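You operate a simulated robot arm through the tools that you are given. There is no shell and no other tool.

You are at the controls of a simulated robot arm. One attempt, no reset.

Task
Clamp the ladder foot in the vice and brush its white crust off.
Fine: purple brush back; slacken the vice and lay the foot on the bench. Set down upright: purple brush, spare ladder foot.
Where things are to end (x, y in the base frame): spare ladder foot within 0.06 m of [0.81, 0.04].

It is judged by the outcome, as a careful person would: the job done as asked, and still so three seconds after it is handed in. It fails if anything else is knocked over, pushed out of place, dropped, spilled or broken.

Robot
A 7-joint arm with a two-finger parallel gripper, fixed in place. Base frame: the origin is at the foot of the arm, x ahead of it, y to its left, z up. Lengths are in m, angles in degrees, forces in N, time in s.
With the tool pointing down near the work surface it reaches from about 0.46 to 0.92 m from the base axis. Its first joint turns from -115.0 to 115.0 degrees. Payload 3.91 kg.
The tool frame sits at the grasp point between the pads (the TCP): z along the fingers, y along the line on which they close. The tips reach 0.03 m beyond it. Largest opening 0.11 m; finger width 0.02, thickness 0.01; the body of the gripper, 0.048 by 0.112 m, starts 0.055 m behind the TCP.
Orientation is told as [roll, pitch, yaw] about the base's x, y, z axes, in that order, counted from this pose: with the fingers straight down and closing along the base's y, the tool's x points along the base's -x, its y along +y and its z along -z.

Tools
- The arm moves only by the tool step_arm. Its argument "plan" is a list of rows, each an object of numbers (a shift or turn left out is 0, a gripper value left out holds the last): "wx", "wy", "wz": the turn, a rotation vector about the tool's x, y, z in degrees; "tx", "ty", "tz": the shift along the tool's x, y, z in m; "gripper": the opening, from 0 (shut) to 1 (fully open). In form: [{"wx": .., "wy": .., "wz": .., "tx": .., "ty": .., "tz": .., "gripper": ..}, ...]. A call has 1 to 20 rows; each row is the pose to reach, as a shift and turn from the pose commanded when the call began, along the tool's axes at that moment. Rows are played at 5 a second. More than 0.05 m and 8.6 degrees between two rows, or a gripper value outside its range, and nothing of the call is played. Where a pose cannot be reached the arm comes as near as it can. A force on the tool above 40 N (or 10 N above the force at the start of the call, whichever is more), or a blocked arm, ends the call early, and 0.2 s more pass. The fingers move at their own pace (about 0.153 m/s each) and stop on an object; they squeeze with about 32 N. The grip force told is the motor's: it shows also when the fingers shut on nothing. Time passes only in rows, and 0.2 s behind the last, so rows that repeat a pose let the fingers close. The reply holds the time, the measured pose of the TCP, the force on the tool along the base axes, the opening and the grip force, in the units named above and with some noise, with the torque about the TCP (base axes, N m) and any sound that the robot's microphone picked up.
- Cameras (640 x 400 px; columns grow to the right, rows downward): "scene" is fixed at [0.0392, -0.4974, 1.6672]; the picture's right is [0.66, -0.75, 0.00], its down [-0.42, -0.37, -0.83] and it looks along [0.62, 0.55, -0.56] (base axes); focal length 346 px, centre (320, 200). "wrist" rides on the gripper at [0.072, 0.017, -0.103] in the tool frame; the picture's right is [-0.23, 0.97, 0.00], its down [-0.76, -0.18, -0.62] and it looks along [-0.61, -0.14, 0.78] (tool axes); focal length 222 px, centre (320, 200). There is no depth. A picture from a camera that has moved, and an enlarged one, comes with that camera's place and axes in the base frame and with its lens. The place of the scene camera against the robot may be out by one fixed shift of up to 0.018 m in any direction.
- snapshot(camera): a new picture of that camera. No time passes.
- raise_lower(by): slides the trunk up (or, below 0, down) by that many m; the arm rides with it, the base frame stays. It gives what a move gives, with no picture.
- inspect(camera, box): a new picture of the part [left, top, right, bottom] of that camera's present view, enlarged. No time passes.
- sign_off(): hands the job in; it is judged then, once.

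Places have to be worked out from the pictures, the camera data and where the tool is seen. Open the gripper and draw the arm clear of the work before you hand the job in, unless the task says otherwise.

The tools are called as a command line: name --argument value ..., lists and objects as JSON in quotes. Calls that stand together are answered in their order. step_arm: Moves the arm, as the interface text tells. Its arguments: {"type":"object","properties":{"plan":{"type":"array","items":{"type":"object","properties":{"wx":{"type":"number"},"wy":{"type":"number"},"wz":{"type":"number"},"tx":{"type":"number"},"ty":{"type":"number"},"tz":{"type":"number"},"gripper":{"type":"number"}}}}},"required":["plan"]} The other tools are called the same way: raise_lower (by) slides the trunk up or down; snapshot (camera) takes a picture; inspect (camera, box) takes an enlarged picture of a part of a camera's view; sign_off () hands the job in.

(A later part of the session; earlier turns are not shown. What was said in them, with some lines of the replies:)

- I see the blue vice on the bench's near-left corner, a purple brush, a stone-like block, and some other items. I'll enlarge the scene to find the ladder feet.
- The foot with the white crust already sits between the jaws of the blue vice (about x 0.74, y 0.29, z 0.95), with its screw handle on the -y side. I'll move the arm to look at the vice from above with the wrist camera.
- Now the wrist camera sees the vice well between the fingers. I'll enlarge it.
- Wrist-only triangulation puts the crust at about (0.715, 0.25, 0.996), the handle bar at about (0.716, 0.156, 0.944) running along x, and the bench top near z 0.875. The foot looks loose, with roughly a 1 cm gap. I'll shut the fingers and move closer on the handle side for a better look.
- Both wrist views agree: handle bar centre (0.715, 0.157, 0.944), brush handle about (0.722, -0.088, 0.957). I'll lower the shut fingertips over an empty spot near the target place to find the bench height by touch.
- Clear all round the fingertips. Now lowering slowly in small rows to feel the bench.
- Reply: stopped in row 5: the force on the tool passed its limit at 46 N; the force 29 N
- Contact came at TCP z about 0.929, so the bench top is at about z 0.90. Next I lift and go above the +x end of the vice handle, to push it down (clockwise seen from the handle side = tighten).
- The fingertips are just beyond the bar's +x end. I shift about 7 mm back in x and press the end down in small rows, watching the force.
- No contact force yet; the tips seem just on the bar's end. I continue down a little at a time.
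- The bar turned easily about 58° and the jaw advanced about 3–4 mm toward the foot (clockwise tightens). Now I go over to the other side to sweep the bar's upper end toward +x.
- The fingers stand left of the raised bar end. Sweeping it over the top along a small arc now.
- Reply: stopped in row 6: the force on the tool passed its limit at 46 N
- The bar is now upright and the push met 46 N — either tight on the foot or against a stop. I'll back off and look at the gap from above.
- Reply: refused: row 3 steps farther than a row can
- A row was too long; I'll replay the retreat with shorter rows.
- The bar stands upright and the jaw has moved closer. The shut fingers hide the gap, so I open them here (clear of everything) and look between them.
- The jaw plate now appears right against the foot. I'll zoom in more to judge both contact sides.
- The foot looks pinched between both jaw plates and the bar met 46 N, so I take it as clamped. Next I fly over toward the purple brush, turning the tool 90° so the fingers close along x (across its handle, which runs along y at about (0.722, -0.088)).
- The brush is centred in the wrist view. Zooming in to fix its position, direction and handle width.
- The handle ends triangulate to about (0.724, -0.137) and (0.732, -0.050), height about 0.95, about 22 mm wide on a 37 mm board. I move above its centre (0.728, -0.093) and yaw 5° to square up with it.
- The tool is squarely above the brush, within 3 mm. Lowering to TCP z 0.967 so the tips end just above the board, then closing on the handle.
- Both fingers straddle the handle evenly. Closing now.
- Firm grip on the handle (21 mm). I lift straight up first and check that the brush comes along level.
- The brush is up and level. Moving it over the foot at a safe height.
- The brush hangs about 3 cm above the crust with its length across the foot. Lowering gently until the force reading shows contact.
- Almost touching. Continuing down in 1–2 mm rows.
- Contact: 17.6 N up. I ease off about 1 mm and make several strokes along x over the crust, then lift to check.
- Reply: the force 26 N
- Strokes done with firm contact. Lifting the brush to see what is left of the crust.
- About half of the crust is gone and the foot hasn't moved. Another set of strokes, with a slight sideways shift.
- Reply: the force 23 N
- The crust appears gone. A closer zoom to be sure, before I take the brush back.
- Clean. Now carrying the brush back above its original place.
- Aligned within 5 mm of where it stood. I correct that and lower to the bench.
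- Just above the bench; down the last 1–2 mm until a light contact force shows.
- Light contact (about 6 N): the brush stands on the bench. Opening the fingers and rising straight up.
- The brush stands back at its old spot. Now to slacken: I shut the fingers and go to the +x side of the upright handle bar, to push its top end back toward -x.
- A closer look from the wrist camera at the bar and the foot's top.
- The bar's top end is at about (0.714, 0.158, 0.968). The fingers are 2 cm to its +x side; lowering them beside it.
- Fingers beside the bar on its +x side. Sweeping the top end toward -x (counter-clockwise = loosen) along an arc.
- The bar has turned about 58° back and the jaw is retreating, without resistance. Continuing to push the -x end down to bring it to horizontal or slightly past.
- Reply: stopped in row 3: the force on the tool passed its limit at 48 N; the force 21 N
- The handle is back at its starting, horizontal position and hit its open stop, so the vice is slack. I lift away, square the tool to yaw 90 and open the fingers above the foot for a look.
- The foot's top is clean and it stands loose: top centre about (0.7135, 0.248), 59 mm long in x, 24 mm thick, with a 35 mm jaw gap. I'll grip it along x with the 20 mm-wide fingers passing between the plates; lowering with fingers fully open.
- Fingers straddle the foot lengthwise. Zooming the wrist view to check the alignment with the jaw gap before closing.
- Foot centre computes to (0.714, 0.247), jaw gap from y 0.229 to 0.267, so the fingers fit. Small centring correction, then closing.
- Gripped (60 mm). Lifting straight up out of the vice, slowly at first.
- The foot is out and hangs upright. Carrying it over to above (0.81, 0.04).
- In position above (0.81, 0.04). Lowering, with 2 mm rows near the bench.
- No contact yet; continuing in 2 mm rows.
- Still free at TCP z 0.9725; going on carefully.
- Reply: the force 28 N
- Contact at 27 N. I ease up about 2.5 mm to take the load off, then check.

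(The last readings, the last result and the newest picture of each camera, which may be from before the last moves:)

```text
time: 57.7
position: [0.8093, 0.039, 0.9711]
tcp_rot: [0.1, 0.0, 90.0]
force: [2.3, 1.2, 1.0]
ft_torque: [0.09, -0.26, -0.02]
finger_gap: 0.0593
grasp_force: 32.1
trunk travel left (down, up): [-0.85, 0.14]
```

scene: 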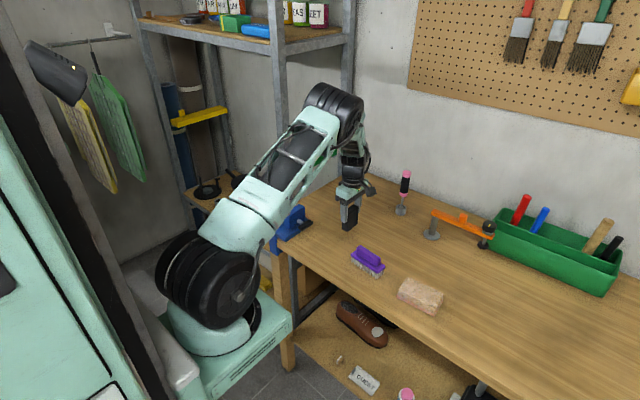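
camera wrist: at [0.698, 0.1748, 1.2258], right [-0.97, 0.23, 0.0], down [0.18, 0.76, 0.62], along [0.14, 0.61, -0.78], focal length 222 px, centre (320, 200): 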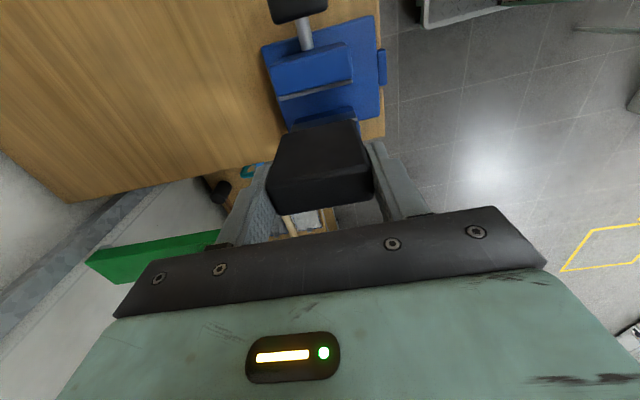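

Load is nearly zero with the foot standing on the bench. Opening the fingers gently, then a look before rising.

step_arm --plan '[{"gripper": 0.56}, {"gripper": 0.6}, {"gripper": 0.7}, {"gripper": 0.85}, {"gripper": 1}, {"gripper": 1}]'

inspect --camera "scene" --box '[320, 180, 400, 240]'

inspect --camera "wrist" --box '[200, 90, 460, 250]'

```text
time: 59.1
position: [0.8106, 0.0409, 0.9725]
tcp_rot: [0.1, -0.1, 90.0]
force: [0.2, -0.5, -0.2]
ft_torque: [0.03, -0.01, 0.01]
finger_gap: 0.11
grasp_force: 0.1
trunk travel left (down, up): [-0.85, 0.14]
```

```text
6.67 times, centred on (360, 210) of scene
camera zoom: at [0.0392, -0.4974, 1.6672], right [0.66, -0.75, 0.0], down [-0.42, -0.37, -0.83], along [0.62, 0.55, -0.56], focal length 2308 px, centre (53, 133)
```

zoom: 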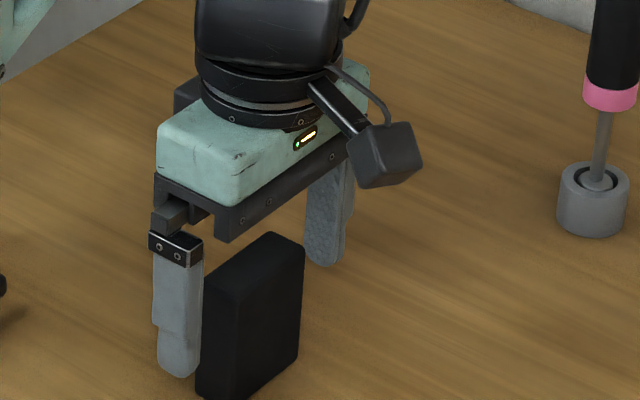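

```text
2.46 times, centred on (330, 170) of wrist
camera zoom: at [0.7927, -0.033, 1.0751], right [-0.97, 0.23, 0.0], down [0.18, 0.76, 0.62], along [0.14, 0.61, -0.78], focal length 547 px, centre (295, 274)
```

zoom: 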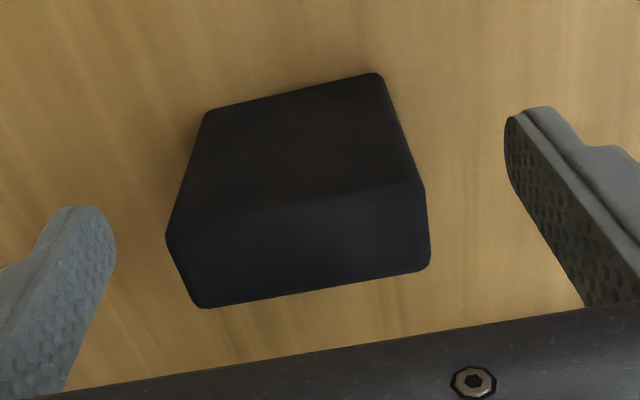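

The foot stands upright on its own. Rising straight up and drawing back clear.

step_arm --plan '[{"tz": -0.02}, {"tz": -0.06}, {"tz": -0.1}, {"tz": -0.145}, {"tz": -0.19}, {"tz": -0.23}, {"ty": 0.04, "tz": -0.25}, {"ty": 0.08, "tz": -0.27}, {"ty": 0.12, "tz": -0.29}, {"ty": 0.16, "tz": -0.3}, {"ty": 0.2, "tz": -0.3}]'

snapshot --camera "scene"

inspect --camera "scene" --box '[260, 180, 420, 280]'

snapshot --camera "wrist"

```text
time: 61.5
position: [0.6097, 0.0396, 1.2719]
tcp_rot: [0.1, -0.1, 90.0]
force: [0.6, 0.7, -0.6]
ft_torque: [-0.04, 0.05, 0.06]
finger_gap: 0.1098
grasp_force: 0.1
trunk travel left (down, up): [-0.85, 0.14]
```

```text
taken
```

scene: 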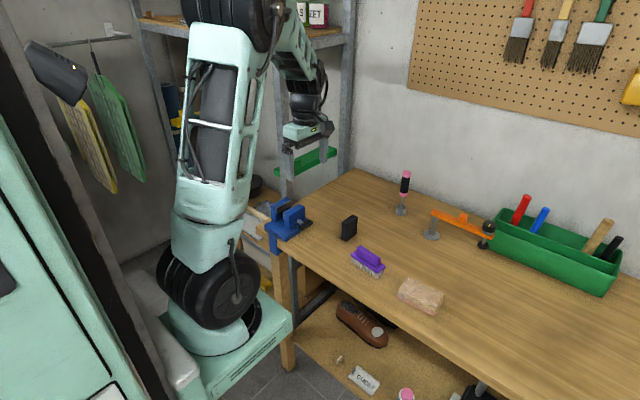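

```text
4.00 times, centred on (340, 230) of scene
camera zoom: at [0.0392, -0.4974, 1.6672], right [0.66, -0.75, 0.0], down [-0.42, -0.37, -0.83], along [0.62, 0.55, -0.56], focal length 1385 px, centre (240, 80)
```

zoom: 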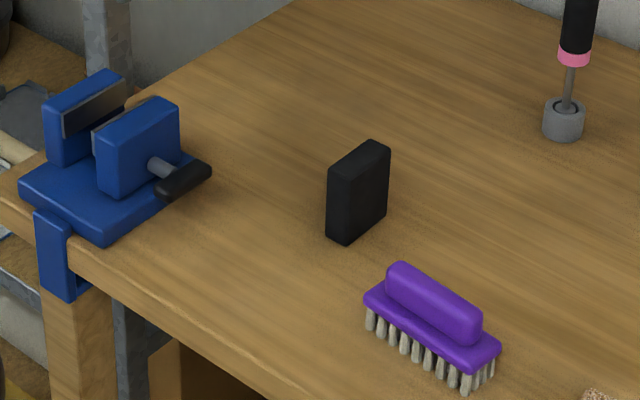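

```text
taken
camera wrist: at [0.5923, -0.0324, 1.3748], right [-0.97, 0.23, 0.0], down [0.18, 0.76, 0.62], along [0.14, 0.61, -0.78], focal length 222 px, centre (320, 200)
```

wrist: 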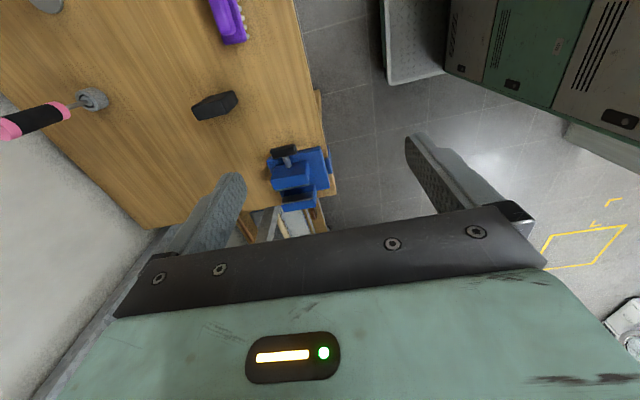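

Everything looks in place. One last zoom at the foot from the other side and the brush before handing in.

inspect --camera "wrist" --box '[170, 70, 270, 140]'

inspect --camera "scene" --box '[325, 205, 375, 250]'

```text
5.71 times, centred on (220, 105) of wrist
camera zoom: at [0.5923, -0.0324, 1.3748], right [-0.97, 0.23, 0.0], down [0.18, 0.76, 0.62], along [0.14, 0.61, -0.78], focal length 1269 px, centre (891, 743)
```

zoom: 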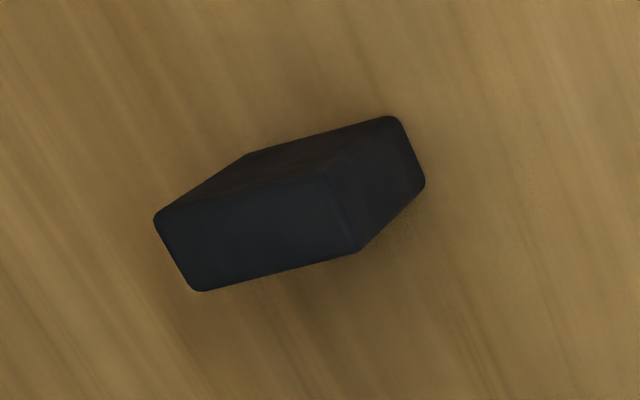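

```text
8.89 times, centred on (350, 228) of scene
camera zoom: at [0.0392, -0.4974, 1.6672], right [0.66, -0.75, 0.0], down [-0.42, -0.37, -0.83], along [0.62, 0.55, -0.56], focal length 3077 px, centre (53, -44)
```

zoom: 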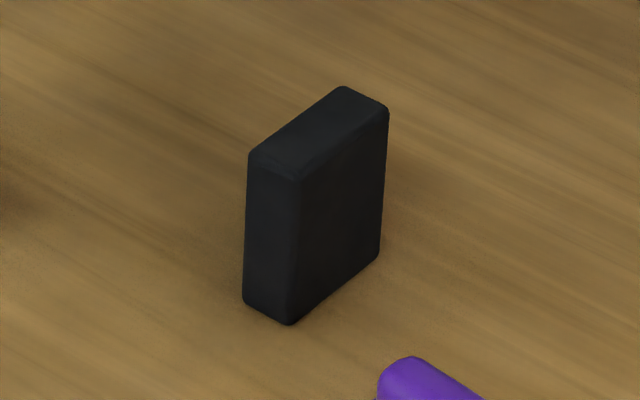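

The foot is clean and upright at about (0.81, 0.04). The brush is back in its place, the vice is slack, the gripper is open and the arm is clear, so I'm handing the job in.

sign_off

```text
The job is handed in.
```

The job is done and handed in. No verdict has come back yet.

- **Clamping:** I turned the vice handle until it resisted at 46 N. The foot did not move while I brushed it.
- **Brushing:** Two sets of strokes took the white crust off. Close-ups afterwards showed the top clean and no crust on any side I could see.
- **Brush:** The purple brush is upright on its original spot, within a few millimetres.
- **Vice:** The handle is back at its starting position, against its open stop, so the jaws are slack.
- **Foot:** It stands upright on the bench at about (0.81, 0.04). I took the foot in the vice to be the "spare ladder foot", because I saw no other one.

I saw nothing else on the bench knocked over or moved. The gripper is open and the arm is clear of the work.
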